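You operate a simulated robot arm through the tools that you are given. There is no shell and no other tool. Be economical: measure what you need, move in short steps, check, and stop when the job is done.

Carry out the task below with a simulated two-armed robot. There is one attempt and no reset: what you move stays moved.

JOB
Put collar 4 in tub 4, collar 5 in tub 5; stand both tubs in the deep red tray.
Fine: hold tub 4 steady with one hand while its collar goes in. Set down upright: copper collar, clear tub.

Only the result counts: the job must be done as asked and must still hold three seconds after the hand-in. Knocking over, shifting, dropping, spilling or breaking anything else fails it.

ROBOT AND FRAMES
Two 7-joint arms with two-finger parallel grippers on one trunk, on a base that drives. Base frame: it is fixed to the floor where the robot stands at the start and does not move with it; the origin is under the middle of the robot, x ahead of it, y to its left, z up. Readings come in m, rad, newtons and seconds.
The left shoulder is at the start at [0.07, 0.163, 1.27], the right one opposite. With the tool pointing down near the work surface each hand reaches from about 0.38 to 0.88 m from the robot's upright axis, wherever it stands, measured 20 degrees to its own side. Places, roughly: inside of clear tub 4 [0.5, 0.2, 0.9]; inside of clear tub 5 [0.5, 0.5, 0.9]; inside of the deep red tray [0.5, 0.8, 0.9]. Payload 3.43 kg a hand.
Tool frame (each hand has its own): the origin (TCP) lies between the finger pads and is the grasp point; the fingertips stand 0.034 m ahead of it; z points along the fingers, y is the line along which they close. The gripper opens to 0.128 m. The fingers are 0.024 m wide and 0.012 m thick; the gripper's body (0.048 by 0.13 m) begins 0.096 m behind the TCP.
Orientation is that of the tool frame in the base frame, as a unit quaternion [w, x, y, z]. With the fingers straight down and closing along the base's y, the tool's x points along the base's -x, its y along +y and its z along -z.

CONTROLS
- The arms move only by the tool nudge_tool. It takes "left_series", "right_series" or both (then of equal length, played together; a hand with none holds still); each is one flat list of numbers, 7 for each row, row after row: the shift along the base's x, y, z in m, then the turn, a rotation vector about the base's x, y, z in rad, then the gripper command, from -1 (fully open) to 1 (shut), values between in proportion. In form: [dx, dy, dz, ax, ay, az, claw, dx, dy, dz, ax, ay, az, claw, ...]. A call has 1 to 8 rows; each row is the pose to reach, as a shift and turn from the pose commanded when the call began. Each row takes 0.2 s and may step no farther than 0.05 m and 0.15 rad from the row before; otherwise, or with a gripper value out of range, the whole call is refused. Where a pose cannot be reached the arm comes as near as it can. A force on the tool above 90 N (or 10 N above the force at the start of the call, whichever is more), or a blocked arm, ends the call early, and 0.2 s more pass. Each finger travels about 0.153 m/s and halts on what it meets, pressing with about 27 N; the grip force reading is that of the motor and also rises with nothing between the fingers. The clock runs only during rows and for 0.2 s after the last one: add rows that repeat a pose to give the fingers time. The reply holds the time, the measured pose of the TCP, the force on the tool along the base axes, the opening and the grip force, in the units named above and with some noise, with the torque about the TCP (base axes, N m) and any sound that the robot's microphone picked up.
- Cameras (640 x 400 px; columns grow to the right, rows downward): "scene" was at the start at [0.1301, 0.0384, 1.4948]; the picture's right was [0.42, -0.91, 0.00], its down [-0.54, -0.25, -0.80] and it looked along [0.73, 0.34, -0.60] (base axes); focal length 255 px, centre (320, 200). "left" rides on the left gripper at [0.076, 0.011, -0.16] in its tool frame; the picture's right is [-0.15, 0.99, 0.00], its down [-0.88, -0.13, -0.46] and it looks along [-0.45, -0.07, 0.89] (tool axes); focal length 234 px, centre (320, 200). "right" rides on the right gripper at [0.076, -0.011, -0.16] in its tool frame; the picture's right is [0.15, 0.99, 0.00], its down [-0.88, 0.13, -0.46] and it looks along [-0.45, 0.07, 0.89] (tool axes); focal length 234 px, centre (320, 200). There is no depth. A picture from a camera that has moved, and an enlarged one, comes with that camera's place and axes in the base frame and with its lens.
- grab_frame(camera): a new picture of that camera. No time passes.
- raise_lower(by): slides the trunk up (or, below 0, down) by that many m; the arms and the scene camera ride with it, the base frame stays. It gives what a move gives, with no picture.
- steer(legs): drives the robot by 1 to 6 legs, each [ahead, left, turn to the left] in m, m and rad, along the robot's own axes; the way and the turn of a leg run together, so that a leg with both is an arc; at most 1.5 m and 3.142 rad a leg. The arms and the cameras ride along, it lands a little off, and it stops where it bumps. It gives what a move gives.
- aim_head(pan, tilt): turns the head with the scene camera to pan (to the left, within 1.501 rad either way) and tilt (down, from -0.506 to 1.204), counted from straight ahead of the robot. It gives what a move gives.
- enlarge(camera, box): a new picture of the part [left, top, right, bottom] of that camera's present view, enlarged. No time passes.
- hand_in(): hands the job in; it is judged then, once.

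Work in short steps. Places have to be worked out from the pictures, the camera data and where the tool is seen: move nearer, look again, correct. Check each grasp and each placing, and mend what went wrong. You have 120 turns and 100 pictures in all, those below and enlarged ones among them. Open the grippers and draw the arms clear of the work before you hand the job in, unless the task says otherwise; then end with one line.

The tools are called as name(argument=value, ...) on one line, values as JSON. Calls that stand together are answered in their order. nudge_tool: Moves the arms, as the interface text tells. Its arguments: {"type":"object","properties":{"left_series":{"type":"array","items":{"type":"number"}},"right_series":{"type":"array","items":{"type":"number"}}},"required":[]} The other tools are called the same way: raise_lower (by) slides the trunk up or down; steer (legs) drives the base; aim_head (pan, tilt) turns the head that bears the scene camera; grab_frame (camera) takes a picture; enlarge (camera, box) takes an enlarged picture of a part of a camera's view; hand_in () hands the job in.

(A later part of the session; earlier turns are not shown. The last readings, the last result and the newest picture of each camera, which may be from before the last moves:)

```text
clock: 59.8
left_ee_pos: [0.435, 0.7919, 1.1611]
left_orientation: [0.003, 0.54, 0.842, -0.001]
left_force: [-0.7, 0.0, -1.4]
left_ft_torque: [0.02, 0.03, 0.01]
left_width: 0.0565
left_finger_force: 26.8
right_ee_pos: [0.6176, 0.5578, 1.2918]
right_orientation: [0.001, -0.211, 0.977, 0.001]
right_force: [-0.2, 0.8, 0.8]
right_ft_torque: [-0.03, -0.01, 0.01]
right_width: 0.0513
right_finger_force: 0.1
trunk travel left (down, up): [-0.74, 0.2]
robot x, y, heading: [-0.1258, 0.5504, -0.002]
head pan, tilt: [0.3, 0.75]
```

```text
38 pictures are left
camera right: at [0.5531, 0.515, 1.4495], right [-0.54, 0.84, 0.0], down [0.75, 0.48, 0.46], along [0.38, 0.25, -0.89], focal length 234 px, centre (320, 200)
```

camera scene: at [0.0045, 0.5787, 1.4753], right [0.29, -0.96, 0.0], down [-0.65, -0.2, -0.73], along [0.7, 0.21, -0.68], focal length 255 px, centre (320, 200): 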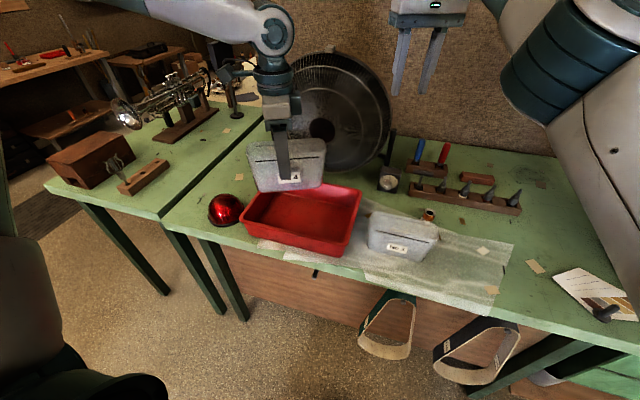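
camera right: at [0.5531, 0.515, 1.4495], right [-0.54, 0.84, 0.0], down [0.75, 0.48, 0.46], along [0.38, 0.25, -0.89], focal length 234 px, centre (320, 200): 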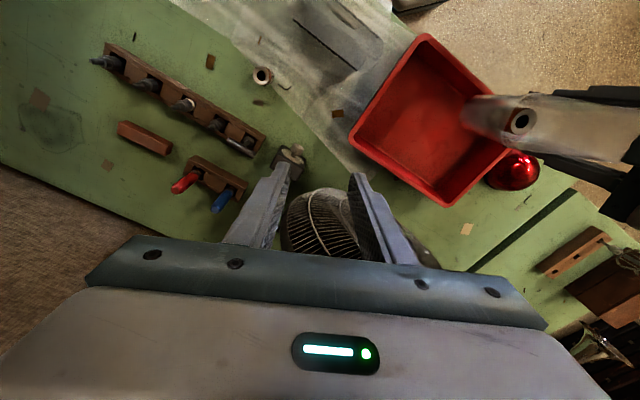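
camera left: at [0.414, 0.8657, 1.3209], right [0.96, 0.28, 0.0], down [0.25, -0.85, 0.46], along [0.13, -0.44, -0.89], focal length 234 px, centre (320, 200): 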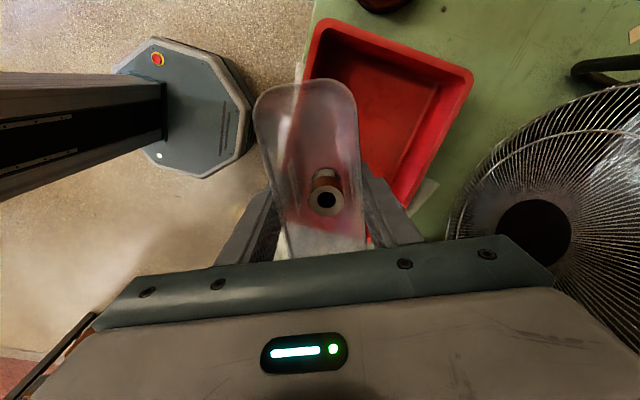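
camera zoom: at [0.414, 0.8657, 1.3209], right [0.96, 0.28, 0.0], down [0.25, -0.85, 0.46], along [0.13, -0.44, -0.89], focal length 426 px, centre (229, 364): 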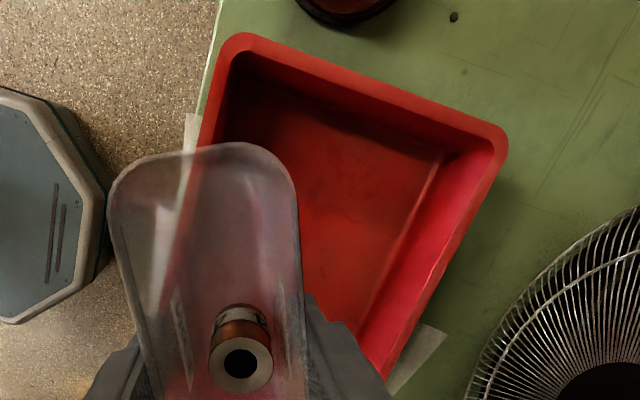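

The tray floor is roughly x 0.415–0.614, y 0.65–0.918. I put tub 4 in the back half (x ≈ 0.56) and leave the front for tub 5. I turn the hand −0.40 to line the tub up with the tray and move over the spot.

nudge_tool(left_series=[0.025, 0, 0, 0, 0, -0.1, 0.2, 0.05, 0, 0, 0, 0, -0.2, 0.2, 0.085, 0, 0, 0, 0, -0.3, 0.2, 0.124, -0.002, 0, 0, 0, -0.4, 0.2, 0.124, -0.002, 0, 0, 0, -0.4, 0.2])

grab_frame(camera="scene")

grab_frame(camera="left")

```text
clock: 61.0
left_ee_pos: [0.5585, 0.7915, 1.1616]
left_orientation: [0.002, 0.696, 0.718, -0.002]
left_force: [-0.2, -0.3, -1.7]
left_ft_torque: [0.05, -0.05, 0.03]
left_width: 0.0565
left_finger_force: 26.6
right_ee_pos: [0.6156, 0.5566, 1.2927]
right_orientation: [0.002, -0.212, 0.977, 0.002]
right_force: [0.3, 0.6, -0.5]
right_ft_torque: [0.0, -0.01, 0.0]
right_width: 0.0513
right_finger_force: 0.0
trunk travel left (down, up): [-0.74, 0.2]
robot x, y, heading: [-0.1243, 0.5544, -0.004]
head pan, tilt: [0.3, 0.75]
```

```text
37 pictures are left
camera scene: at [0.0032, 0.5777, 1.4754], right [0.29, -0.96, 0.0], down [-0.65, -0.2, -0.73], along [0.7, 0.21, -0.68], focal length 255 px, centre (320, 200)
```

scene: 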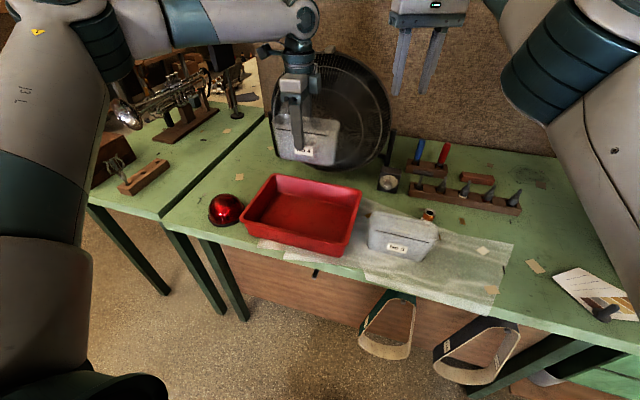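

```text
36 pictures are left
camera left: at [0.5664, 0.867, 1.3222], right [0.99, -0.12, 0.0], down [-0.1, -0.88, 0.46], along [-0.05, -0.46, -0.89], focal length 234 px, centre (320, 200)
```

left: 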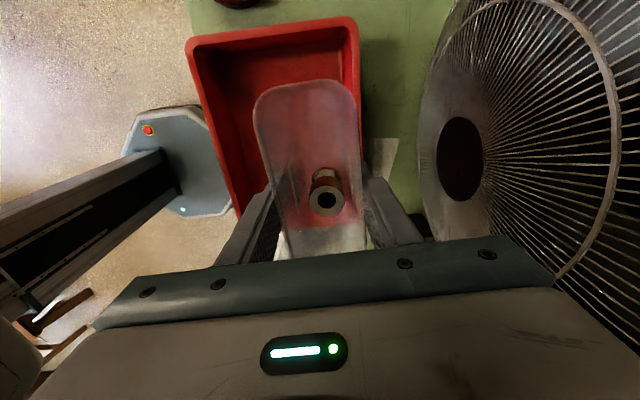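

The tray rim runs x 0.395–0.62; the fan hub is at about x = 0.70, so there is clearance. I shift to x ≈ 0.553 and descend to just above the tray floor.

nudge_tool(left_series=[-0.003, 0, -0.03, 0, 0, 0, 0.2, -0.006, -0.001, -0.06, 0, 0, 0, 0.2, -0.006, -0.001, -0.09, 0, 0, 0, 0.2, -0.006, -0.001, -0.12, 0, 0, 0, 0.2, -0.006, -0.001, -0.145, 0, 0, 0, 0.2, -0.006, -0.001, -0.165, 0, 0, 0, 0.2, -0.006, -0.001, -0.177, 0, 0, 0, 0.2, -0.006, -0.001, -0.177, 0, 0, 0, 0.2])

enlarge(camera="left", box=[160, 20, 440, 260])

enlarge(camera="scene", box=[220, 120, 380, 270])

```text
clock: 62.8
left_ee_pos: [0.529, 0.8093, 1.0017]
left_orientation: [0.002, 0.696, 0.718, -0.002]
left_force: [0.0, -0.3, -2.5]
left_ft_torque: [0.07, 0.01, 0.01]
left_width: 0.0568
left_finger_force: 26.7
left hand out of reach, approached as far as the arm can: row 3, 4, 5, 6, 7, 8
right_ee_pos: [0.6171, 0.5553, 1.2918]
right_orientation: [0.002, -0.211, 0.977, 0.002]
right_force: [0.3, -0.7, -0.5]
right_ft_torque: [0.0, -0.02, -0.01]
right_width: 0.051
right_finger_force: 0.0
trunk travel left (down, up): [-0.74, 0.2]
robot x, y, heading: [-0.1237, 0.5526, -0.005]
head pan, tilt: [0.3, 0.75]
```

```text
1.67 times, centred on (300, 140) of left
camera zoom: at [0.5383, 0.8858, 1.1622], right [0.99, -0.12, 0.0], down [-0.1, -0.88, 0.46], along [-0.05, -0.46, -0.89], focal length 390 px, centre (353, 300)
```

zoom: 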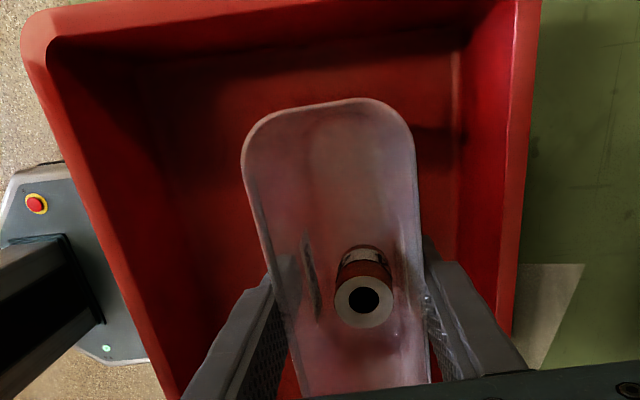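

```text
2.67 times, centred on (300, 195) of scene
camera zoom: at [0.0043, 0.5775, 1.4753], right [0.29, -0.96, 0.0], down [-0.65, -0.2, -0.73], along [0.7, 0.21, -0.68], focal length 680 px, centre (373, 213)
```

zoom: 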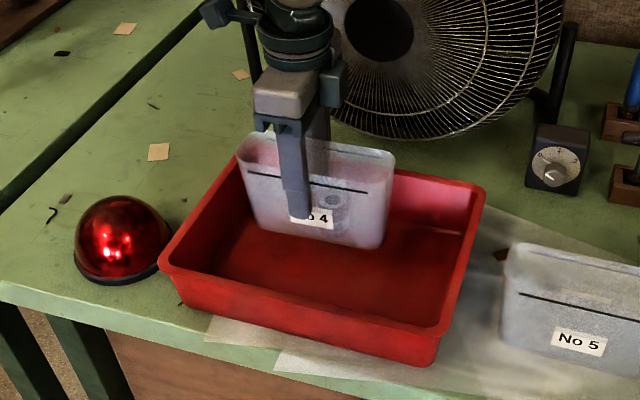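

The arm again reaches its limit. I raise the tub clear of the tray rim, then drive ahead 0.08 m to bring the spot within reach.

nudge_tool(left_series=[0, -0.005, 0.03, 0, 0, 0, 0.2, 0, -0.01, 0.06, 0, 0, 0, 0.2, -0.02, -0.018, 0.09, 0, 0, 0, 0.2, -0.05, -0.018, 0.11, 0, 0, 0, 0.2, -0.05, -0.018, 0.11, 0, 0, 0, 0.2])

steer(legs=[[0.08, 0, 0]])

```text
clock: 64.0
left_ee_pos: [0.4802, 0.7911, 1.1143]
left_orientation: [0.002, 0.696, 0.718, -0.003]
left_force: [-0.2, -0.5, -1.3]
left_ft_torque: [0.06, 0.07, -0.03]
left_width: 0.0567
left_finger_force: 26.4
right_ee_pos: [0.6181, 0.5572, 1.2903]
right_orientation: [0.001, -0.211, 0.978, 0.004]
right_force: [0.0, 1.1, 0.5]
right_ft_torque: [0.01, 0.02, 0.0]
right_width: 0.0511
right_finger_force: 0.0
trunk travel left (down, up): [-0.74, 0.2]
robot x, y, heading: [-0.1261, 0.5561, -0.008]
head pan, tilt: [0.3, 0.75]
```

```text
clock: 65.1
left_ee_pos: [0.5577, 0.7907, 1.1155]
left_orientation: [0.003, 0.697, 0.717, -0.001]
left_force: [-0.3, -0.6, -2.3]
left_ft_torque: [0.06, -0.01, 0.01]
left_width: 0.0564
left_finger_force: 26.7
right_ee_pos: [0.6956, 0.5547, 1.2949]
right_orientation: [0.003, -0.211, 0.978, 0.003]
right_force: [-0.5, 0.3, 0.1]
right_ft_torque: [0.02, -0.01, 0.01]
right_width: 0.0512
right_finger_force: 0.1
trunk travel left (down, up): [-0.74, 0.2]
robot x, y, heading: [-0.0473, 0.5527, -0.004]
head pan, tilt: [0.3, 0.75]
```

Now I lower into the tray at x ≈ 0.553.

nudge_tool(left_series=[-0.003, -0.001, -0.03, 0, 0, 0, 0.2, -0.005, -0.003, -0.06, 0, 0, 0, 0.2, -0.005, -0.003, -0.09, 0, 0, 0, 0.2, -0.005, -0.003, -0.115, 0, 0, 0, 0.2, -0.005, -0.003, -0.13, 0, 0, 0, 0.2, -0.005, -0.003, -0.13, 0, 0, 0, 0.2])

enlarge(camera="left", box=[160, 20, 440, 260])

enlarge(camera="scene", box=[200, 160, 360, 310])

```text
clock: 66.5
left_ee_pos: [0.5562, 0.7866, 0.9823]
left_orientation: [0.002, 0.696, 0.718, -0.003]
left_force: [0.3, 0.0, -1.3]
left_ft_torque: [0.03, -0.03, 0.02]
left_width: 0.0564
left_finger_force: 27.2
right_ee_pos: [0.6981, 0.5557, 1.2911]
right_orientation: [0.002, -0.211, 0.978, 0.003]
right_force: [-0.3, 0.5, 0.8]
right_ft_torque: [-0.02, -0.04, -0.01]
right_width: 0.051
right_finger_force: 0.1
trunk travel left (down, up): [-0.74, 0.2]
robot x, y, heading: [-0.0471, 0.5483, -0.01]
head pan, tilt: [0.3, 0.75]
```

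```text
1.67 times, centred on (300, 140) of left
camera zoom: at [0.5649, 0.8636, 1.1417], right [0.99, -0.12, 0.0], down [-0.1, -0.88, 0.46], along [-0.05, -0.46, -0.89], focal length 390 px, centre (353, 300)
```

zoom: 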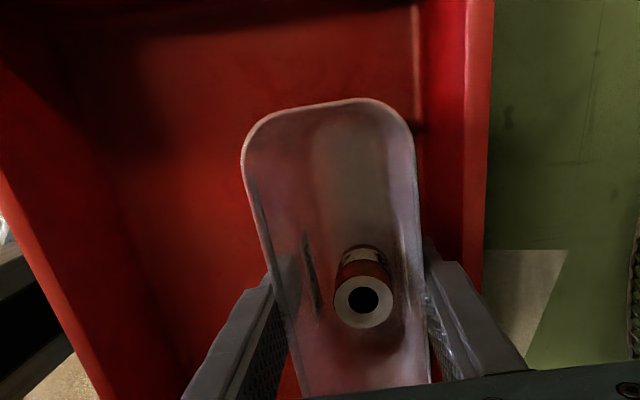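

```text
2.67 times, centred on (280, 235) of scene
camera zoom: at [0.0857, 0.5771, 1.4753], right [0.29, -0.96, 0.0], down [-0.65, -0.2, -0.73], along [0.7, 0.21, -0.68], focal length 680 px, centre (427, 107)
```

zoom: 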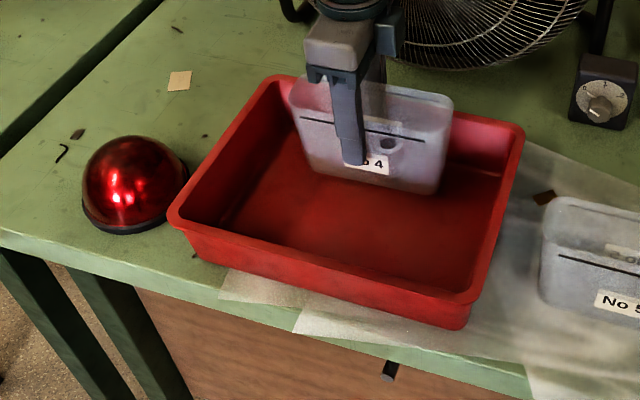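

It fits well. I lower in small steps until contact.

nudge_tool(left_series=[0, 0, -0.003, 0, 0, 0, 0.2, 0, 0, -0.005, 0, 0, 0, 0.2, 0, 0, -0.007, 0, 0, 0, 0.2, 0, 0, -0.008, 0, 0, 0, 0.2, 0, 0, -0.009, 0, 0, 0, 0.2, 0, 0, -0.01, 0, 0, 0, 0.2])

```text
clock: 67.9
left_ee_pos: [0.5562, 0.7885, 0.972]
left_orientation: [0.001, 0.696, 0.718, -0.002]
left_force: [-1.4, -0.1, -2.8]
left_ft_torque: [0.03, 0.0, 0.0]
left_width: 0.0565
left_finger_force: 27.6
right_ee_pos: [0.6991, 0.5549, 1.2912]
right_orientation: [0.001, -0.212, 0.977, 0.003]
right_force: [-0.4, -0.1, -0.2]
right_ft_torque: [0.0, 0.0, 0.0]
right_width: 0.0511
right_finger_force: 0.0
trunk travel left (down, up): [-0.74, 0.2]
robot x, y, heading: [-0.0417, 0.5492, -0.005]
head pan, tilt: [0.3, 0.75]
```

No contact yet; I continue in 1 mm steps.

nudge_tool(left_series=[0, 0, -0.001, 0, 0, 0, 0.2, 0, 0, -0.002, 0, 0, 0, 0.2, 0, 0, -0.003, 0, 0, 0, 0.2, 0, 0, -0.004, 0, 0, 0, 0.2, 0, 0, -0.004, 0, 0, 0, 0.2])

```text
clock: 69.1
left_ee_pos: [0.555, 0.7887, 0.9709]
left_orientation: [0.003, 0.696, 0.718, -0.003]
left_force: [-0.6, 0.7, 2.7]
left_ft_torque: [-0.26, 0.09, 0.0]
left_width: 0.0565
left_finger_force: 26.8
right_ee_pos: [0.6985, 0.5558, 1.2917]
right_orientation: [0.002, -0.211, 0.977, 0.003]
right_force: [-0.6, 0.1, 0.4]
right_ft_torque: [-0.02, 0.01, -0.02]
right_width: 0.0515
right_finger_force: 0.0
trunk travel left (down, up): [-0.74, 0.2]
robot x, y, heading: [-0.0457, 0.5523, -0.004]
head pan, tilt: [0.3, 0.75]
```

Contact is made. I open gently to 7.5 cm and rise straight up.

nudge_tool(left_series=[0, 0, 0, 0, 0, 0, 0.05, 0, 0, 0, 0, 0, 0, -0.1, 0, 0, 0, 0, 0, 0, -0.17, 0, 0, 0.02, 0, 0, 0, -0.17, 0, 0, 0.05, 0, 0, 0, -0.17, 0, 0, 0.09, 0, 0, 0, -0.17, 0, 0, 0.13, 0, 0, 0, -0.17, 0, 0, 0.17, 0, 0, 0, -0.17])

grab_frame(camera="left")

grab_frame(camera="scene")

```text
clock: 70.9
left_ee_pos: [0.5547, 0.788, 1.1412]
left_orientation: [0.002, 0.697, 0.717, -0.002]
left_force: [-0.5, 1.0, 0.5]
left_ft_torque: [-0.01, 0.0, -0.02]
left_width: 0.075
left_finger_force: 0.1
right_ee_pos: [0.6974, 0.5554, 1.2913]
right_orientation: [0.001, -0.211, 0.977, 0.003]
right_force: [-0.5, -0.5, 0.1]
right_ft_torque: [0.02, 0.01, -0.02]
right_width: 0.0513
right_finger_force: 0.1
trunk travel left (down, up): [-0.74, 0.2]
robot x, y, heading: [-0.0426, 0.5538, -0.003]
head pan, tilt: [0.3, 0.75]
```

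```text
31 pictures are left
camera left: at [0.5633, 0.8635, 1.3], right [0.99, -0.12, 0.0], down [-0.1, -0.88, 0.46], along [-0.05, -0.46, -0.89], focal length 234 px, centre (320, 200)
```

left: 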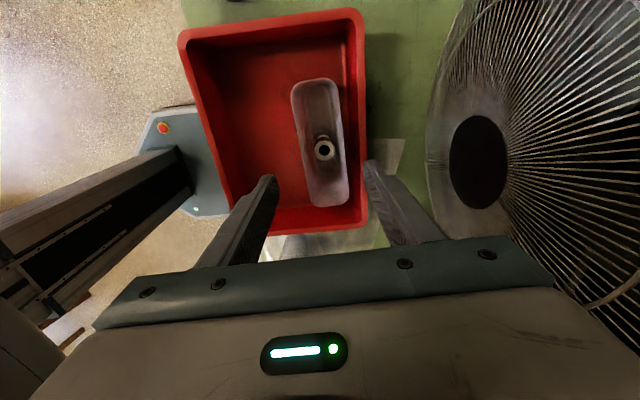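

```text
30 pictures are left
camera scene: at [0.0839, 0.5767, 1.4754], right [0.29, -0.96, 0.0], down [-0.65, -0.2, -0.73], along [0.7, 0.21, -0.68], focal length 255 px, centre (320, 200)
```

scene: 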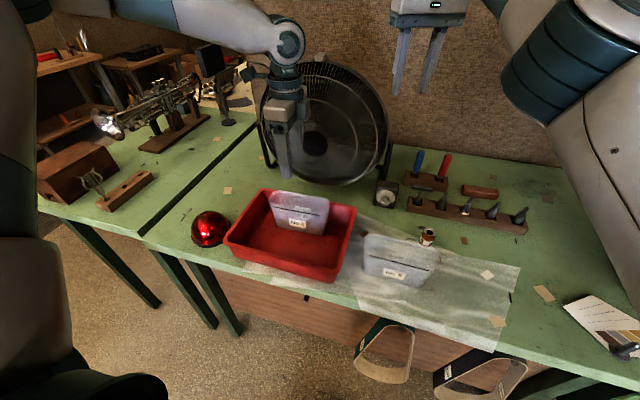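

Tub 4 with its collar stands in the tray. Now the right hand goes to collar 5 (≈ 0.608, 0.416), yawing to 0; the left hand rises out of the way.

nudge_tool(right_series=[-0.018, -0.028, -0.03, 0, 0, -0.085, 0, -0.036, -0.056, -0.06, 0, 0, -0.17, -0.1, -0.054, -0.084, -0.09, 0, 0, -0.255, -0.1, -0.072, -0.112, -0.12, 0, 0, -0.34, -0.1, -0.089, -0.138, -0.15, 0, 0, -0.425, -0.1, -0.089, -0.138, -0.18, 0, 0, -0.425, -0.1, -0.089, -0.138, -0.18, 0, 0, -0.425, -0.1], left_series=[0, 0.01, 0.02, 0, 0, 0, -0.2, -0.01, 0.02, 0.04, 0, 0, 0, -0.2, -0.02, 0.03, 0.06, 0, 0, 0, -0.2, -0.03, 0.04, 0.08, 0, 0, 0, -0.2, -0.04, 0.05, 0.08, 0, 0, 0, -0.2, -0.05, 0.05, 0.08, 0, 0, 0, -0.2, -0.05, 0.05, 0.08, 0, 0, 0, -0.2])

grab_frame(camera="right")

```text
clock: 72.5
left_ee_pos: [0.5042, 0.8381, 1.2202]
left_orientation: [0.002, 0.696, 0.718, -0.002]
left_force: [-0.2, -0.2, -0.7]
left_ft_torque: [0.04, 0.04, 0.0]
left_width: 0.0768
left_finger_force: 0.0
right_ee_pos: [0.608, 0.4142, 1.1122]
right_orientation: [0.002, 0.0, 1.0, 0.003]
right_force: [0.0, 0.1, 0.3]
right_ft_torque: [0.0, -0.02, 0.0]
right_width: 0.0705
right_finger_force: 0.1
trunk travel left (down, up): [-0.74, 0.2]
robot x, y, heading: [-0.046, 0.552, -0.008]
head pan, tilt: [0.3, 0.75]
```

```text
29 pictures are left
camera right: at [0.5314, 0.4033, 1.271], right [-0.15, 0.99, 0.0], down [0.88, 0.13, 0.46], along [0.46, 0.07, -0.89], focal length 234 px, centre (320, 200)
```

right: 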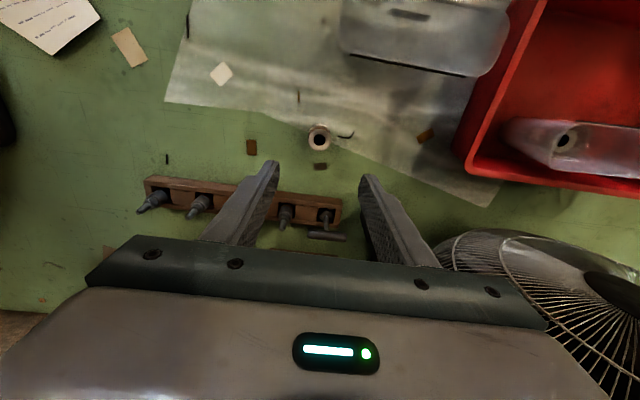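

Collar 5 is at about (0.611, 0.415). I descend over it to just above the grasp height.

nudge_tool(right_series=[0.001, 0, -0.04, 0, 0, 0, -0.1, 0.003, 0, -0.08, 0, 0, 0, -0.1, 0.003, 0, -0.12, 0, 0, 0, -0.1, 0.003, 0, -0.145, 0, 0, 0, -0.1, 0.003, 0, -0.145, 0, 0, 0, -0.1])

enlarge(camera="right", box=[240, 80, 440, 240])

```text
clock: 73.7
left_ee_pos: [0.5054, 0.838, 1.2211]
left_orientation: [0.002, 0.697, 0.718, -0.002]
left_force: [0.4, 0.5, 0.0]
left_ft_torque: [0.02, -0.02, -0.02]
left_width: 0.0767
left_finger_force: 0.1
right_ee_pos: [0.6102, 0.4174, 0.9676]
right_orientation: [0.002, 0.0, 1.0, 0.002]
right_force: [-0.4, -0.3, -0.5]
right_ft_torque: [0.04, 0.01, 0.02]
right_width: 0.0704
right_finger_force: 0.0
trunk travel left (down, up): [-0.74, 0.2]
robot x, y, heading: [-0.0423, 0.5498, -0.002]
head pan, tilt: [0.3, 0.75]
```

```text
2.50 times, centred on (340, 160) of right
camera zoom: at [0.5342, 0.4054, 1.126], right [-0.15, 0.99, 0.0], down [0.88, 0.13, 0.46], along [0.46, 0.07, -0.89], focal length 585 px, centre (270, 300)
```

zoom: 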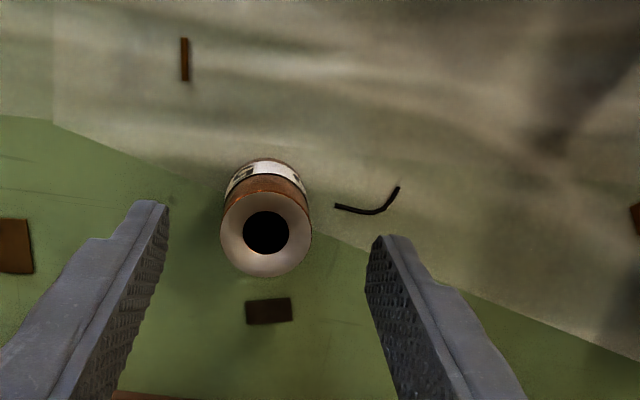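

Centred. I descend to grasp height and close.

nudge_tool(right_series=[0.001, 0, -0.025, 0, 0, 0, -0.1, 0.001, 0, -0.048, 0, 0, 0, -0.1, 0.001, 0, -0.048, 0, 0, 0, 0.1, 0.001, 0, -0.048, 0, 0, 0, 0.3, 0.001, 0, -0.048, 0, 0, 0, 0.5, 0.001, 0, -0.048, 0, 0, 0, 0.6, 0.001, 0, -0.048, 0, 0, 0, 0.6])

nudge_tool(right_series=[0, 0, 0.03, 0, 0, 0, 0.6, 0, 0, 0.07, 0, 0, 0, 0.6, 0, 0, 0.11, 0, 0, 0, 0.6, 0, 0, 0.15, 0, 0, 0, 0.6, 0, 0, 0.17, 0, 0, 0, 0.6])

grab_frame(camera="right")

```text
clock: 75.3
left_ee_pos: [0.504, 0.8389, 1.221]
left_orientation: [0.002, 0.697, 0.717, -0.002]
left_force: [0.3, 0.7, 0.6]
left_ft_torque: [0.0, 0.0, -0.02]
left_width: 0.0766
left_finger_force: 0.0
right_ee_pos: [0.6111, 0.4161, 0.92]
right_orientation: [0.001, 0.0, 1.0, 0.002]
right_force: [0.0, -1.4, 1.0]
right_ft_torque: [-0.06, -0.02, -0.03]
right_width: 0.0335
right_finger_force: 26.5
trunk travel left (down, up): [-0.74, 0.2]
robot x, y, heading: [-0.0484, 0.5508, -0.006]
head pan, tilt: [0.3, 0.75]
```

```text
clock: 76.5
left_ee_pos: [0.5045, 0.8381, 1.2194]
left_orientation: [0.002, 0.697, 0.717, -0.002]
left_force: [-1.1, -1.7, 0.9]
left_ft_torque: [-0.04, 0.01, -0.02]
left_width: 0.0769
left_finger_force: 0.1
right_ee_pos: [0.6118, 0.4172, 1.0887]
right_orientation: [0.002, 0.0, 1.0, 0.003]
right_force: [-0.4, 0.3, -1.3]
right_ft_torque: [0.0, -0.02, 0.0]
right_width: 0.0332
right_finger_force: 26.7
trunk travel left (down, up): [-0.74, 0.2]
robot x, y, heading: [-0.0472, 0.5527, -0.006]
head pan, tilt: [0.3, 0.75]
```

```text
27 pictures are left
camera right: at [0.537, 0.4052, 1.246], right [-0.15, 0.99, 0.0], down [0.88, 0.13, 0.46], along [0.45, 0.07, -0.89], focal length 234 px, centre (320, 200)
```

right: 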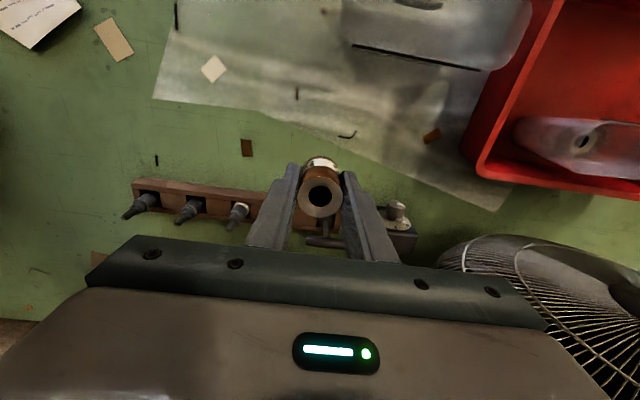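

Collar 5 is held. I move over tub 5's estimated centre (0.480, 0.500) and check.

nudge_tool(right_series=[-0.033, 0.021, 0, 0, 0, 0, 0.6, -0.066, 0.042, 0, 0, 0, 0, 0.6, -0.099, 0.063, 0, 0, 0, 0, 0.6, -0.131, 0.083, 0, 0, 0, 0, 0.6, -0.131, 0.083, 0, 0, 0, 0, 0.6])

enlarge(camera="right", box=[200, 60, 480, 240])

enlarge(camera="scene", box=[320, 180, 480, 290])

```text
clock: 77.7
left_ee_pos: [0.5043, 0.8386, 1.2204]
left_orientation: [0.001, 0.697, 0.717, -0.002]
left_force: [0.2, 0.5, 0.4]
left_ft_torque: [0.03, 0.02, 0.0]
left_width: 0.0767
left_finger_force: 0.0
right_ee_pos: [0.4807, 0.499, 1.088]
right_orientation: [0.001, 0.0, 1.0, 0.003]
right_force: [0.7, -0.5, -1.1]
right_ft_torque: [-0.02, -0.02, -0.01]
right_width: 0.0334
right_finger_force: 26.8
trunk travel left (down, up): [-0.74, 0.2]
robot x, y, heading: [-0.0469, 0.5559, -0.003]
head pan, tilt: [0.3, 0.75]
```

```text
2.22 times, centred on (340, 150) of right
camera zoom: at [0.4057, 0.4879, 1.2464], right [-0.15, 0.99, 0.0], down [0.88, 0.13, 0.46], along [0.45, 0.07, -0.89], focal length 520 px, centre (276, 311)
```

zoom: 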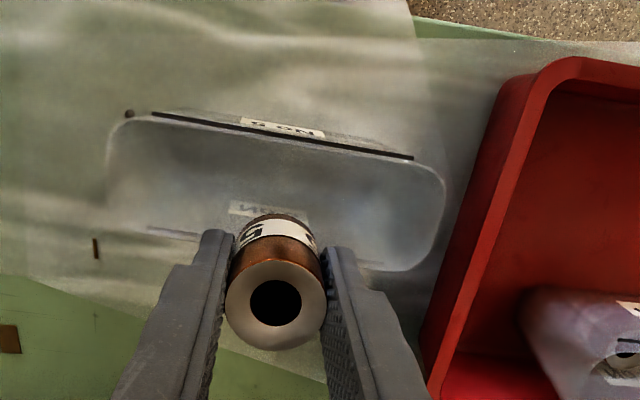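

```text
3.64 times, centred on (400, 235) of scene
camera zoom: at [0.0856, 0.5764, 1.4753], right [0.29, -0.96, 0.0], down [-0.65, -0.2, -0.73], along [0.7, 0.21, -0.68], focal length 927 px, centre (29, 73)
```

zoom: 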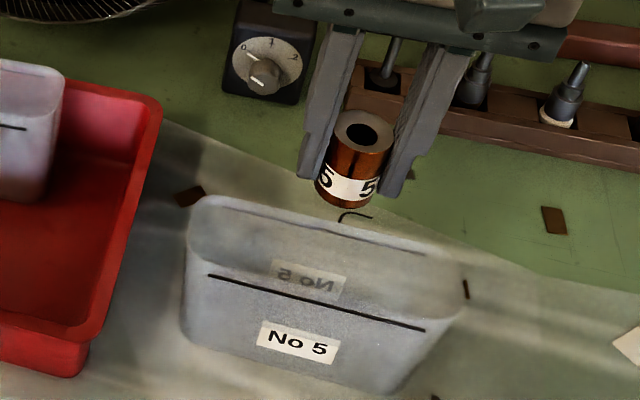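

Tub 5's centre is ≈ (0.476, 0.4985), yaw ≈ 0. I shift x by −4 mm and lower the collar in.

nudge_tool(right_series=[-0.004, 0, -0.03, 0, 0, 0, 0.6, -0.004, 0, -0.06, 0, 0, 0, 0.6, -0.004, 0, -0.09, 0, 0, 0, 0.6, -0.004, 0, -0.115, 0, 0, 0, 0.6, -0.004, 0, -0.14, 0, 0, 0, 0.6, -0.004, 0, -0.156, 0, 0, 0, 0.6, -0.004, 0, -0.16, 0, 0, 0, 0.6, -0.004, 0, -0.16, 0, 0, 0, 0.6])

enlarge(camera="right", box=[200, 60, 480, 240])

```text
clock: 79.5
left_ee_pos: [0.506, 0.8379, 1.2204]
left_orientation: [0.002, 0.697, 0.717, -0.002]
left_force: [-0.5, -0.2, 0.3]
left_ft_torque: [0.02, 0.01, 0.02]
left_width: 0.0766
left_finger_force: 0.1
right_ee_pos: [0.4774, 0.5001, 0.9286]
right_orientation: [0.003, -0.001, 1.0, 0.003]
right_force: [0.0, 0.1, -1.8]
right_ft_torque: [0.01, 0.0, -0.01]
right_width: 0.0333
right_finger_force: 27.0
trunk travel left (down, up): [-0.74, 0.2]
robot x, y, heading: [-0.0442, 0.5509, -0.008]
head pan, tilt: [0.3, 0.75]
```

```text
2.22 times, centred on (340, 150) of right
camera zoom: at [0.4009, 0.4888, 1.0864], right [-0.15, 0.99, 0.0], down [0.88, 0.13, 0.46], along [0.45, 0.07, -0.89], focal length 520 px, centre (276, 311)
```

zoom: 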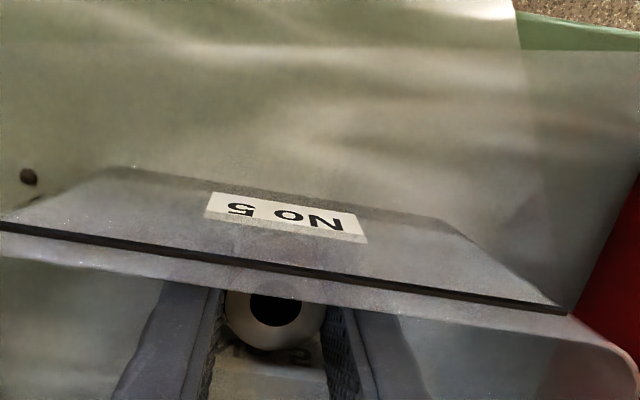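

Inside the tub with no contact. I go down in 1–2 mm steps to the floor (expected at z ≈ 0.922).

nudge_tool(right_series=[0, 0, -0.002, 0, 0, 0, 0.6, 0, 0, -0.004, 0, 0, 0, 0.6, 0, 0, -0.005, 0, 0, 0, 0.6, 0, 0, -0.006, 0, 0, 0, 0.6, 0, 0, -0.007, 0, 0, 0, 0.6, 0, 0, -0.007, 0, 0, 0, 0.6])

```text
clock: 80.9
left_ee_pos: [0.5045, 0.8385, 1.2207]
left_orientation: [0.002, 0.696, 0.718, -0.002]
left_force: [-0.6, 0.1, -0.5]
left_ft_torque: [0.0, 0.0, 0.02]
left_width: 0.0768
left_finger_force: 0.1
right_ee_pos: [0.4793, 0.5008, 0.9231]
right_orientation: [0.003, -0.001, 1.0, 0.003]
right_force: [1.8, 0.1, 11.3]
right_ft_torque: [-0.13, -0.02, 0.02]
right_width: 0.0333
right_finger_force: 26.9
trunk travel left (down, up): [-0.74, 0.2]
robot x, y, heading: [-0.0469, 0.5539, -0.005]
head pan, tilt: [0.3, 0.75]
```

Contact with the floor. I ease up 1 mm, open, and withdraw.

nudge_tool(right_series=[0, 0, 0.001, 0, 0, 0, 0.5, 0, 0, 0.001, 0, 0, 0, 0.35, 0, 0, 0.001, 0, 0, 0, 0.22, 0, 0, 0.002, 0, 0, 0, 0.22, 0, 0, 0.03, 0, 0, 0, 0.22, 0, 0, 0.07, 0, 0, 0, 0.22, 0, 0, 0.11, 0, 0, 0, 0.22, 0, 0, 0.16, 0, 0, 0, 0.22])

enlarge(camera="right", box=[200, 60, 480, 240])

```text
clock: 82.7
left_ee_pos: [0.5041, 0.8402, 1.2207]
left_orientation: [0.003, 0.696, 0.718, -0.002]
left_force: [0.4, 0.6, 0.9]
left_ft_torque: [0.01, -0.01, 0.03]
left_width: 0.0767
left_finger_force: 0.1
right_ee_pos: [0.4773, 0.5005, 1.083]
right_orientation: [0.003, -0.001, 1.0, 0.002]
right_force: [-0.5, 0.4, 0.9]
right_ft_torque: [-0.02, -0.01, 0.01]
right_width: 0.0498
right_finger_force: 0.0
trunk travel left (down, up): [-0.74, 0.2]
robot x, y, heading: [-0.047, 0.5522, -0.006]
head pan, tilt: [0.3, 0.75]
```

```text
2.22 times, centred on (340, 150) of right
camera zoom: at [0.4011, 0.4892, 1.24], right [-0.15, 0.99, 0.0], down [0.88, 0.13, 0.46], along [0.45, 0.07, -0.89], focal length 520 px, centre (276, 311)
```

zoom: 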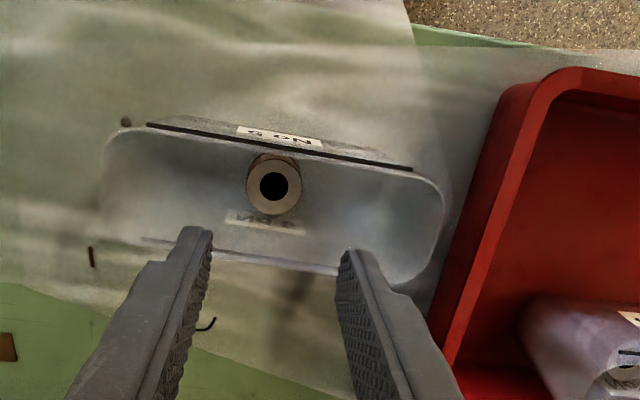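

Collar 5 stands upright in tub 5. I raise the right hand and drive 0.27 m right so that tub 5 is in the left hand's range.

nudge_tool(right_series=[0, -0.02, 0.04, 0, 0, 0, 0.22, 0, -0.05, 0.07, 0, 0, 0, 0.22, 0, -0.08, 0.1, 0, 0, 0, 0.22, 0, -0.11, 0.13, 0, 0, 0, 0.22, 0, -0.14, 0.15, 0, 0, 0, 0.22])

steer(legs=[[0, -0.27, 0]])

grab_frame(camera="left")

grab_frame(camera="scene")

```text
clock: 83.9
left_ee_pos: [0.5045, 0.8372, 1.2214]
left_orientation: [0.003, 0.696, 0.718, -0.002]
left_force: [0.4, -0.7, 0.0]
left_ft_torque: [0.01, 0.0, 0.02]
left_width: 0.0767
left_finger_force: 0.1
right_ee_pos: [0.4748, 0.3597, 1.2306]
right_orientation: [0.003, 0.0, 1.0, 0.003]
right_force: [-0.1, -0.5, -0.2]
right_ft_torque: [0.06, -0.04, 0.02]
right_width: 0.05
right_finger_force: 0.0
trunk travel left (down, up): [-0.74, 0.2]
robot x, y, heading: [-0.0469, 0.5466, -0.009]
head pan, tilt: [0.3, 0.75]
```

```text
clock: 85.8
left_ee_pos: [0.5031, 0.5659, 1.2206]
left_orientation: [0.002, 0.696, 0.718, -0.001]
left_force: [0.6, -0.2, 0.0]
left_ft_torque: [-0.02, -0.02, -0.01]
left_width: 0.0769
left_finger_force: 0.1
right_ee_pos: [0.4759, 0.0873, 1.2311]
right_orientation: [0.003, -0.001, 1.0, 0.002]
right_force: [0.5, 0.5, -0.4]
right_ft_torque: [-0.02, 0.0, 0.03]
right_width: 0.0498
right_finger_force: 0.0
trunk travel left (down, up): [-0.74, 0.2]
robot x, y, heading: [-0.0447, 0.2797, -0.008]
head pan, tilt: [0.3, 0.75]
```

```text
22 pictures are left
camera left: at [0.5119, 0.6412, 1.3795], right [0.99, -0.12, 0.0], down [-0.1, -0.88, 0.46], along [-0.05, -0.46, -0.89], focal length 234 px, centre (320, 200)
```

left: 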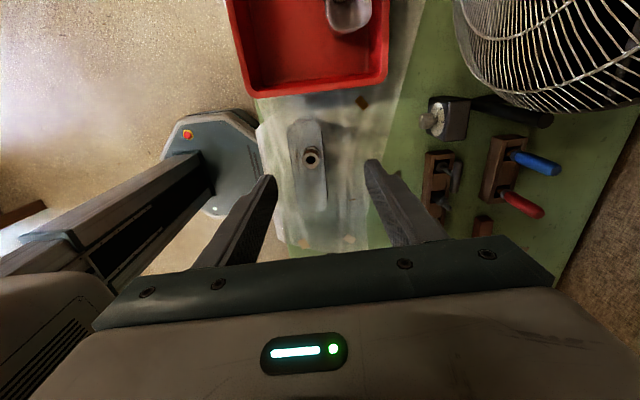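

```text
21 pictures are left
camera scene: at [0.0834, 0.3037, 1.4753], right [0.29, -0.96, 0.0], down [-0.65, -0.2, -0.73], along [0.7, 0.21, -0.68], focal length 255 px, centre (320, 200)
```

scene: 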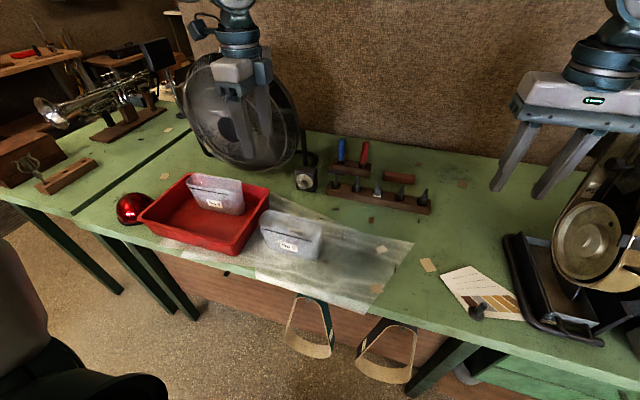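

I bring the left hand over tub 5's centre (0.4765, 0.500).

nudge_tool(left_series=[-0.007, -0.017, -0.03, 0, 0, -0.01, -0.4, -0.014, -0.033, -0.06, 0, 0, -0.02, -0.4, -0.02, -0.05, -0.09, 0, 0, -0.03, -0.4, -0.027, -0.066, -0.13, 0, 0, -0.03, -0.4, -0.027, -0.066, -0.13, 0, 0, -0.03, -0.4])

enlarge(camera="left", box=[220, 80, 420, 260])

```text
clock: 87.0
left_ee_pos: [0.4752, 0.5006, 1.0886]
left_orientation: [0.002, 0.707, 0.707, -0.002]
left_force: [-1.5, 0.1, 0.2]
left_ft_torque: [0.02, 0.0, 0.03]
left_width: 0.0898
left_finger_force: 0.0
right_ee_pos: [0.4761, 0.087, 1.2308]
right_orientation: [0.003, -0.001, 1.0, 0.001]
right_force: [-0.2, -0.1, -1.3]
right_ft_torque: [-0.02, 0.03, 0.02]
right_width: 0.05
right_finger_force: 0.0
trunk travel left (down, up): [-0.74, 0.2]
robot x, y, heading: [-0.0467, 0.2752, -0.002]
head pan, tilt: [0.3, 0.75]
```

```text
2.22 times, centred on (320, 170) of left
camera zoom: at [0.4859, 0.5759, 1.2474], right [0.99, -0.14, 0.0], down [-0.13, -0.88, 0.46], along [-0.07, -0.46, -0.89], focal length 520 px, centre (320, 267)
```

zoom: 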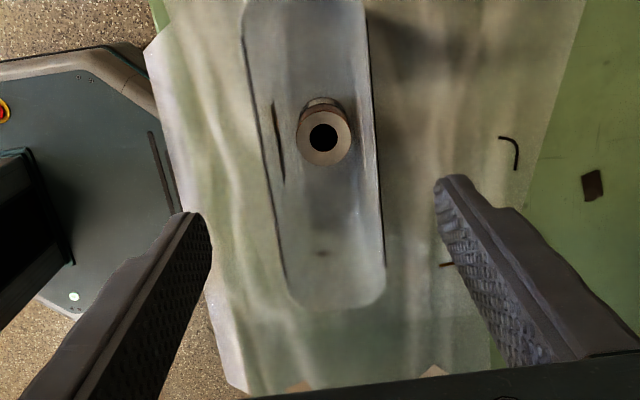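

Centred. I descend to z ≈ 0.966 and close.

nudge_tool(left_series=[0.001, 0, -0.035, 0, 0, 0, -0.4, 0.001, 0, -0.07, 0, 0, 0, -0.4, 0.001, 0, -0.1, 0, 0, 0, -0.4, 0.001, 0, -0.122, 0, 0, 0, -0.4, 0.001, 0, -0.122, 0, 0, 0, -0.1, 0.001, 0, -0.122, 0, 0, 0, 0.05, 0.001, 0, -0.122, 0, 0, 0, 0.13, 0.001, 0, -0.122, 0, 0, 0, 0.2])

enlarge(camera="left", box=[220, 80, 420, 260])

```text
clock: 88.8
left_ee_pos: [0.478, 0.4987, 0.9683]
left_orientation: [0.002, 0.706, 0.708, -0.001]
left_force: [-0.5, -0.8, 1.2]
left_ft_torque: [0.0, 0.01, 0.0]
left_width: 0.0569
left_finger_force: 27.1
right_ee_pos: [0.4765, 0.0878, 1.2304]
right_orientation: [0.003, -0.001, 1.0, 0.003]
right_force: [0.5, -0.6, -1.7]
right_ft_torque: [0.02, 0.0, 0.04]
right_width: 0.0497
right_finger_force: 0.1
trunk travel left (down, up): [-0.74, 0.2]
robot x, y, heading: [-0.0471, 0.2818, -0.009]
head pan, tilt: [0.3, 0.75]
```

```text
2.22 times, centred on (320, 170) of left
camera zoom: at [0.489, 0.5745, 1.1278], right [0.99, -0.15, 0.0], down [-0.13, -0.88, 0.46], along [-0.07, -0.46, -0.89], focal length 520 px, centre (320, 267)
```

zoom: 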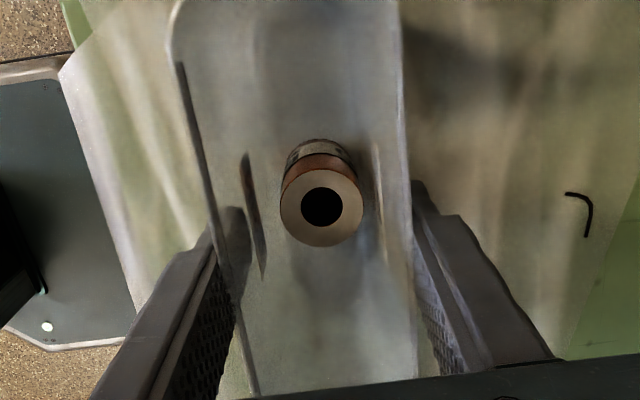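

Gripped at 5.7 cm. I lift straight up to z ≈ 1.14.

nudge_tool(left_series=[0, 0, 0.015, 0, 0, 0, 0.2, 0, 0, 0.04, 0, 0, 0, 0.2, 0, 0, 0.07, 0, 0, 0, 0.2, 0, 0, 0.1, 0, 0, 0, 0.2, 0, 0, 0.13, 0, 0, 0, 0.2, 0, 0, 0.16, 0, 0, 0, 0.2, 0, 0, 0.175, 0, 0, 0, 0.2])

grab_frame(camera="scene")

```text
clock: 90.4
left_ee_pos: [0.4773, 0.4989, 1.1443]
left_orientation: [0.001, 0.707, 0.707, -0.002]
left_force: [-1.1, 0.8, -2.2]
left_ft_torque: [-0.01, 0.0, -0.01]
left_width: 0.0568
left_finger_force: 26.9
right_ee_pos: [0.4749, 0.0872, 1.2305]
right_orientation: [0.003, -0.001, 1.0, 0.004]
right_force: [-0.5, 0.1, 0.0]
right_ft_torque: [0.0, -0.01, 0.01]
right_width: 0.0498
right_finger_force: 0.0
trunk travel left (down, up): [-0.74, 0.2]
robot x, y, heading: [-0.0492, 0.2759, 0.0]
head pan, tilt: [0.3, 0.75]
```

```text
18 pictures are left
camera scene: at [0.0833, 0.3023, 1.4753], right [0.29, -0.96, 0.0], down [-0.65, -0.2, -0.73], along [0.7, 0.21, -0.68], focal length 255 px, centre (320, 200)
```

scene: 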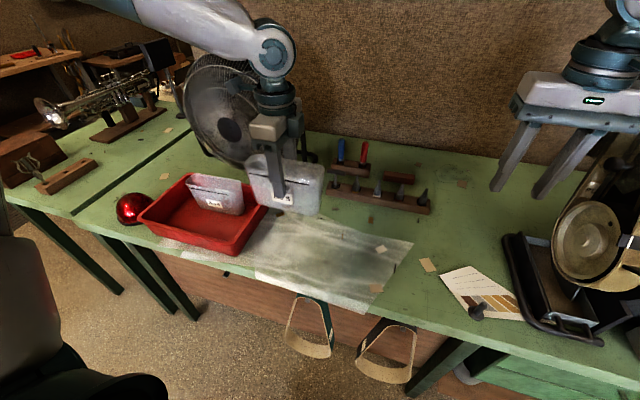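

Lifted cleanly. I drive left 0.28 m to bring tub 5 above the tray.

steer(legs=[[0, 0.28, 0]])

grab_frame(camera="left")

enlarge(camera="scene", box=[200, 120, 380, 290])

```text
clock: 92.3
left_ee_pos: [0.4781, 0.772, 1.1433]
left_orientation: [0.001, 0.707, 0.708, -0.002]
left_force: [0.5, -0.9, -1.4]
left_ft_torque: [0.01, -0.03, 0.0]
left_width: 0.0568
left_finger_force: 27.5
right_ee_pos: [0.4761, 0.3591, 1.2307]
right_orientation: [0.002, -0.001, 1.0, 0.003]
right_force: [-0.2, -0.3, 0.5]
right_ft_torque: [0.02, 0.0, 0.0]
right_width: 0.0499
right_finger_force: 0.1
trunk travel left (down, up): [-0.74, 0.2]
robot x, y, heading: [-0.0405, 0.5515, -0.004]
head pan, tilt: [0.3, 0.75]
```

```text
17 pictures are left
camera left: at [0.489, 0.8469, 1.3035], right [0.99, -0.15, 0.0], down [-0.13, -0.88, 0.46], along [-0.07, -0.46, -0.89], focal length 234 px, centre (320, 200)
```

left: 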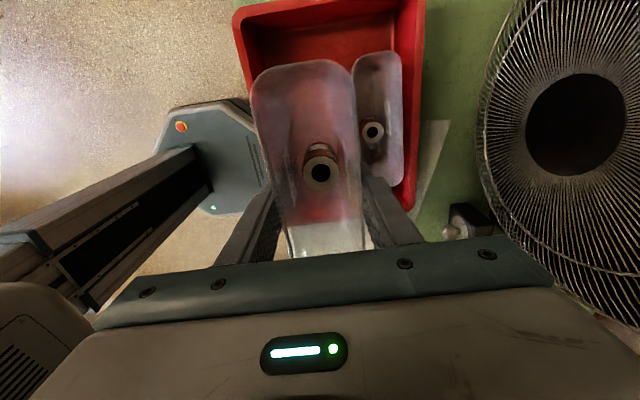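

```text
2.35 times, centred on (290, 205) of scene
camera zoom: at [0.085, 0.5749, 1.4753], right [0.29, -0.96, 0.0], down [-0.65, -0.2, -0.73], along [0.7, 0.21, -0.68], focal length 600 px, centre (391, 188)
```

zoom: 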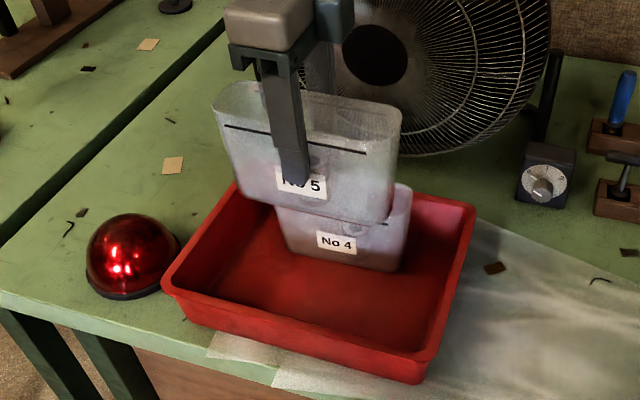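

Tub 4's rim spans x ≈ 0.525–0.588. I aim tub 5 at (0.461, 0.785), which leaves ~3 cm between the tubs, and descend most of the way.

nudge_tool(left_series=[-0.009, 0.007, -0.01, 0, 0, 0.012, 0.2, -0.017, 0.013, -0.03, 0, 0, 0.025, 0.2, -0.017, 0.013, -0.065, 0, 0, 0.025, 0.2, -0.017, 0.013, -0.1, 0, 0, 0.025, 0.2, -0.017, 0.013, -0.13, 0, 0, 0.025, 0.2, -0.017, 0.013, -0.15, 0, 0, 0.025, 0.2, -0.017, 0.013, -0.157, 0, 0, 0.025, 0.2, -0.017, 0.013, -0.157, 0, 0, 0.025, 0.2])

enlarge(camera="left", box=[200, 20, 480, 260])

enlarge(camera="scene", box=[200, 140, 360, 290])

```text
clock: 94.1
left_ee_pos: [0.4611, 0.7864, 0.9853]
left_orientation: [0.002, 0.698, 0.716, -0.002]
left_force: [-1.1, 0.4, -2.5]
left_ft_torque: [-0.03, 0.01, 0.02]
left_width: 0.0568
left_finger_force: 27.2
right_ee_pos: [0.4787, 0.3609, 1.2311]
right_orientation: [0.001, -0.001, 1.0, 0.002]
right_force: [-0.2, 0.6, -0.7]
right_ft_torque: [0.01, -0.01, 0.0]
right_width: 0.0497
right_finger_force: 0.0
trunk travel left (down, up): [-0.74, 0.2]
robot x, y, heading: [-0.0446, 0.5516, -0.005]
head pan, tilt: [0.3, 0.75]
```

```text
1.67 times, centred on (340, 140) of left
camera zoom: at [0.47, 0.8618, 1.1449], right [0.99, -0.12, 0.0], down [-0.11, -0.88, 0.46], along [-0.05, -0.46, -0.89], focal length 390 px, centre (287, 300)
```

zoom: 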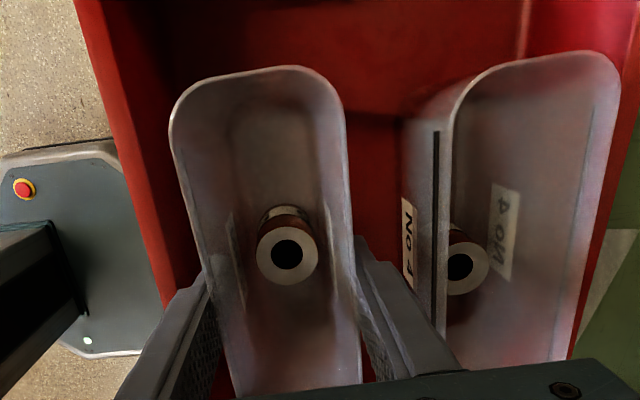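

```text
2.67 times, centred on (280, 215) of scene
camera zoom: at [0.0849, 0.5762, 1.4753], right [0.29, -0.96, 0.0], down [-0.65, -0.2, -0.73], along [0.7, 0.21, -0.68], focal length 680 px, centre (427, 160)
```

zoom: 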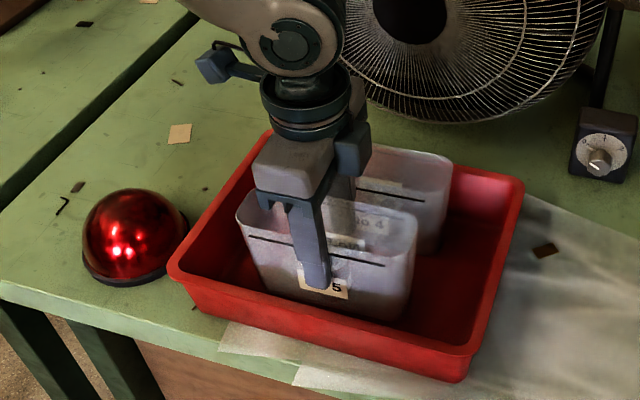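

Good clearance to tub 4 and the walls. I lower in small steps to contact (expected at z ≈ 0.973).

nudge_tool(left_series=[0, 0, -0.004, 0, 0, 0, 0.2, 0, 0, -0.008, 0, 0, 0, 0.2, 0, 0, -0.01, 0, 0, 0, 0.2, 0, 0, -0.012, 0, 0, 0, 0.2, 0, 0, -0.013, 0, 0, 0, 0.2, 0, 0, -0.014, 0, 0, 0, 0.2])

```text
clock: 95.5
left_ee_pos: [0.4605, 0.7849, 0.9734]
left_orientation: [0.002, 0.698, 0.716, -0.001]
left_force: [-0.2, 1.2, 3.5]
left_ft_torque: [-0.17, -0.06, 0.01]
left_width: 0.0569
left_finger_force: 26.6
right_ee_pos: [0.4773, 0.3603, 1.2315]
right_orientation: [0.003, -0.001, 1.0, 0.003]
right_force: [-0.5, -0.1, -0.1]
right_ft_torque: [0.05, 0.0, 0.0]
right_width: 0.0501
right_finger_force: 0.0
trunk travel left (down, up): [-0.74, 0.2]
robot x, y, heading: [-0.0486, 0.5514, -0.003]
head pan, tilt: [0.3, 0.75]
```

Contact, as predicted. I open to about 6.8 cm and rise straight up.

nudge_tool(left_series=[0, 0, 0, 0, 0, 0, 0.05, 0, 0, 0, 0, 0, 0, -0.03, 0, 0, 0, 0, 0, 0, -0.07, 0, 0, 0.015, 0, 0, 0, -0.07, 0, 0, 0.045, 0, 0, 0, -0.07, 0, 0, 0.09, 0, 0, 0, -0.07, 0, 0, 0.14, 0, 0, 0, -0.07, 0, 0, 0.19, 0, 0, 0, -0.07])

grab_frame(camera="left")

enlarge(camera="scene", box=[200, 140, 360, 290])

```text
clock: 97.3
left_ee_pos: [0.4598, 0.7818, 1.1651]
left_orientation: [0.002, 0.697, 0.717, -0.002]
left_force: [-0.6, -0.4, 0.7]
left_ft_torque: [0.03, -0.02, 0.03]
left_width: 0.0686
left_finger_force: 0.1
right_ee_pos: [0.4773, 0.36, 1.2314]
right_orientation: [0.003, -0.001, 1.0, 0.002]
right_force: [0.0, -1.2, 0.7]
right_ft_torque: [0.0, -0.04, 0.03]
right_width: 0.0499
right_finger_force: 0.1
trunk travel left (down, up): [-0.74, 0.2]
robot x, y, heading: [-0.0438, 0.552, -0.006]
head pan, tilt: [0.3, 0.75]
```

```text
13 pictures are left
camera left: at [0.4686, 0.8592, 1.3239], right [0.99, -0.12, 0.0], down [-0.11, -0.88, 0.46], along [-0.05, -0.46, -0.89], focal length 234 px, centre (320, 200)
```

left: 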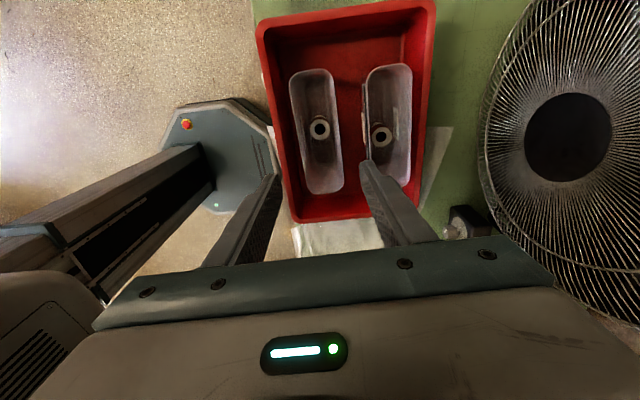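

```text
2.67 times, centred on (280, 215) of scene
camera zoom: at [0.0832, 0.5756, 1.4754], right [0.29, -0.96, 0.0], down [-0.65, -0.2, -0.73], along [0.7, 0.21, -0.68], focal length 680 px, centre (427, 160)
```

zoom: 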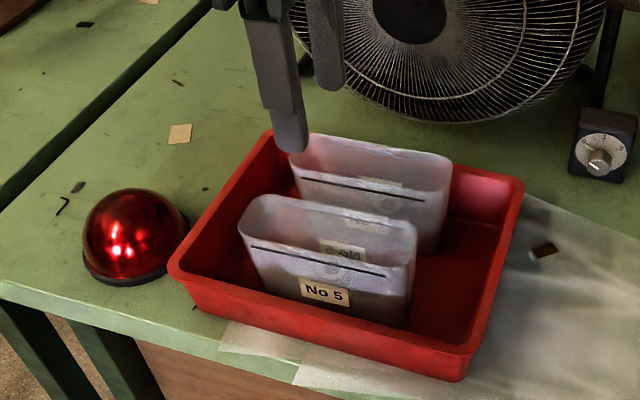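

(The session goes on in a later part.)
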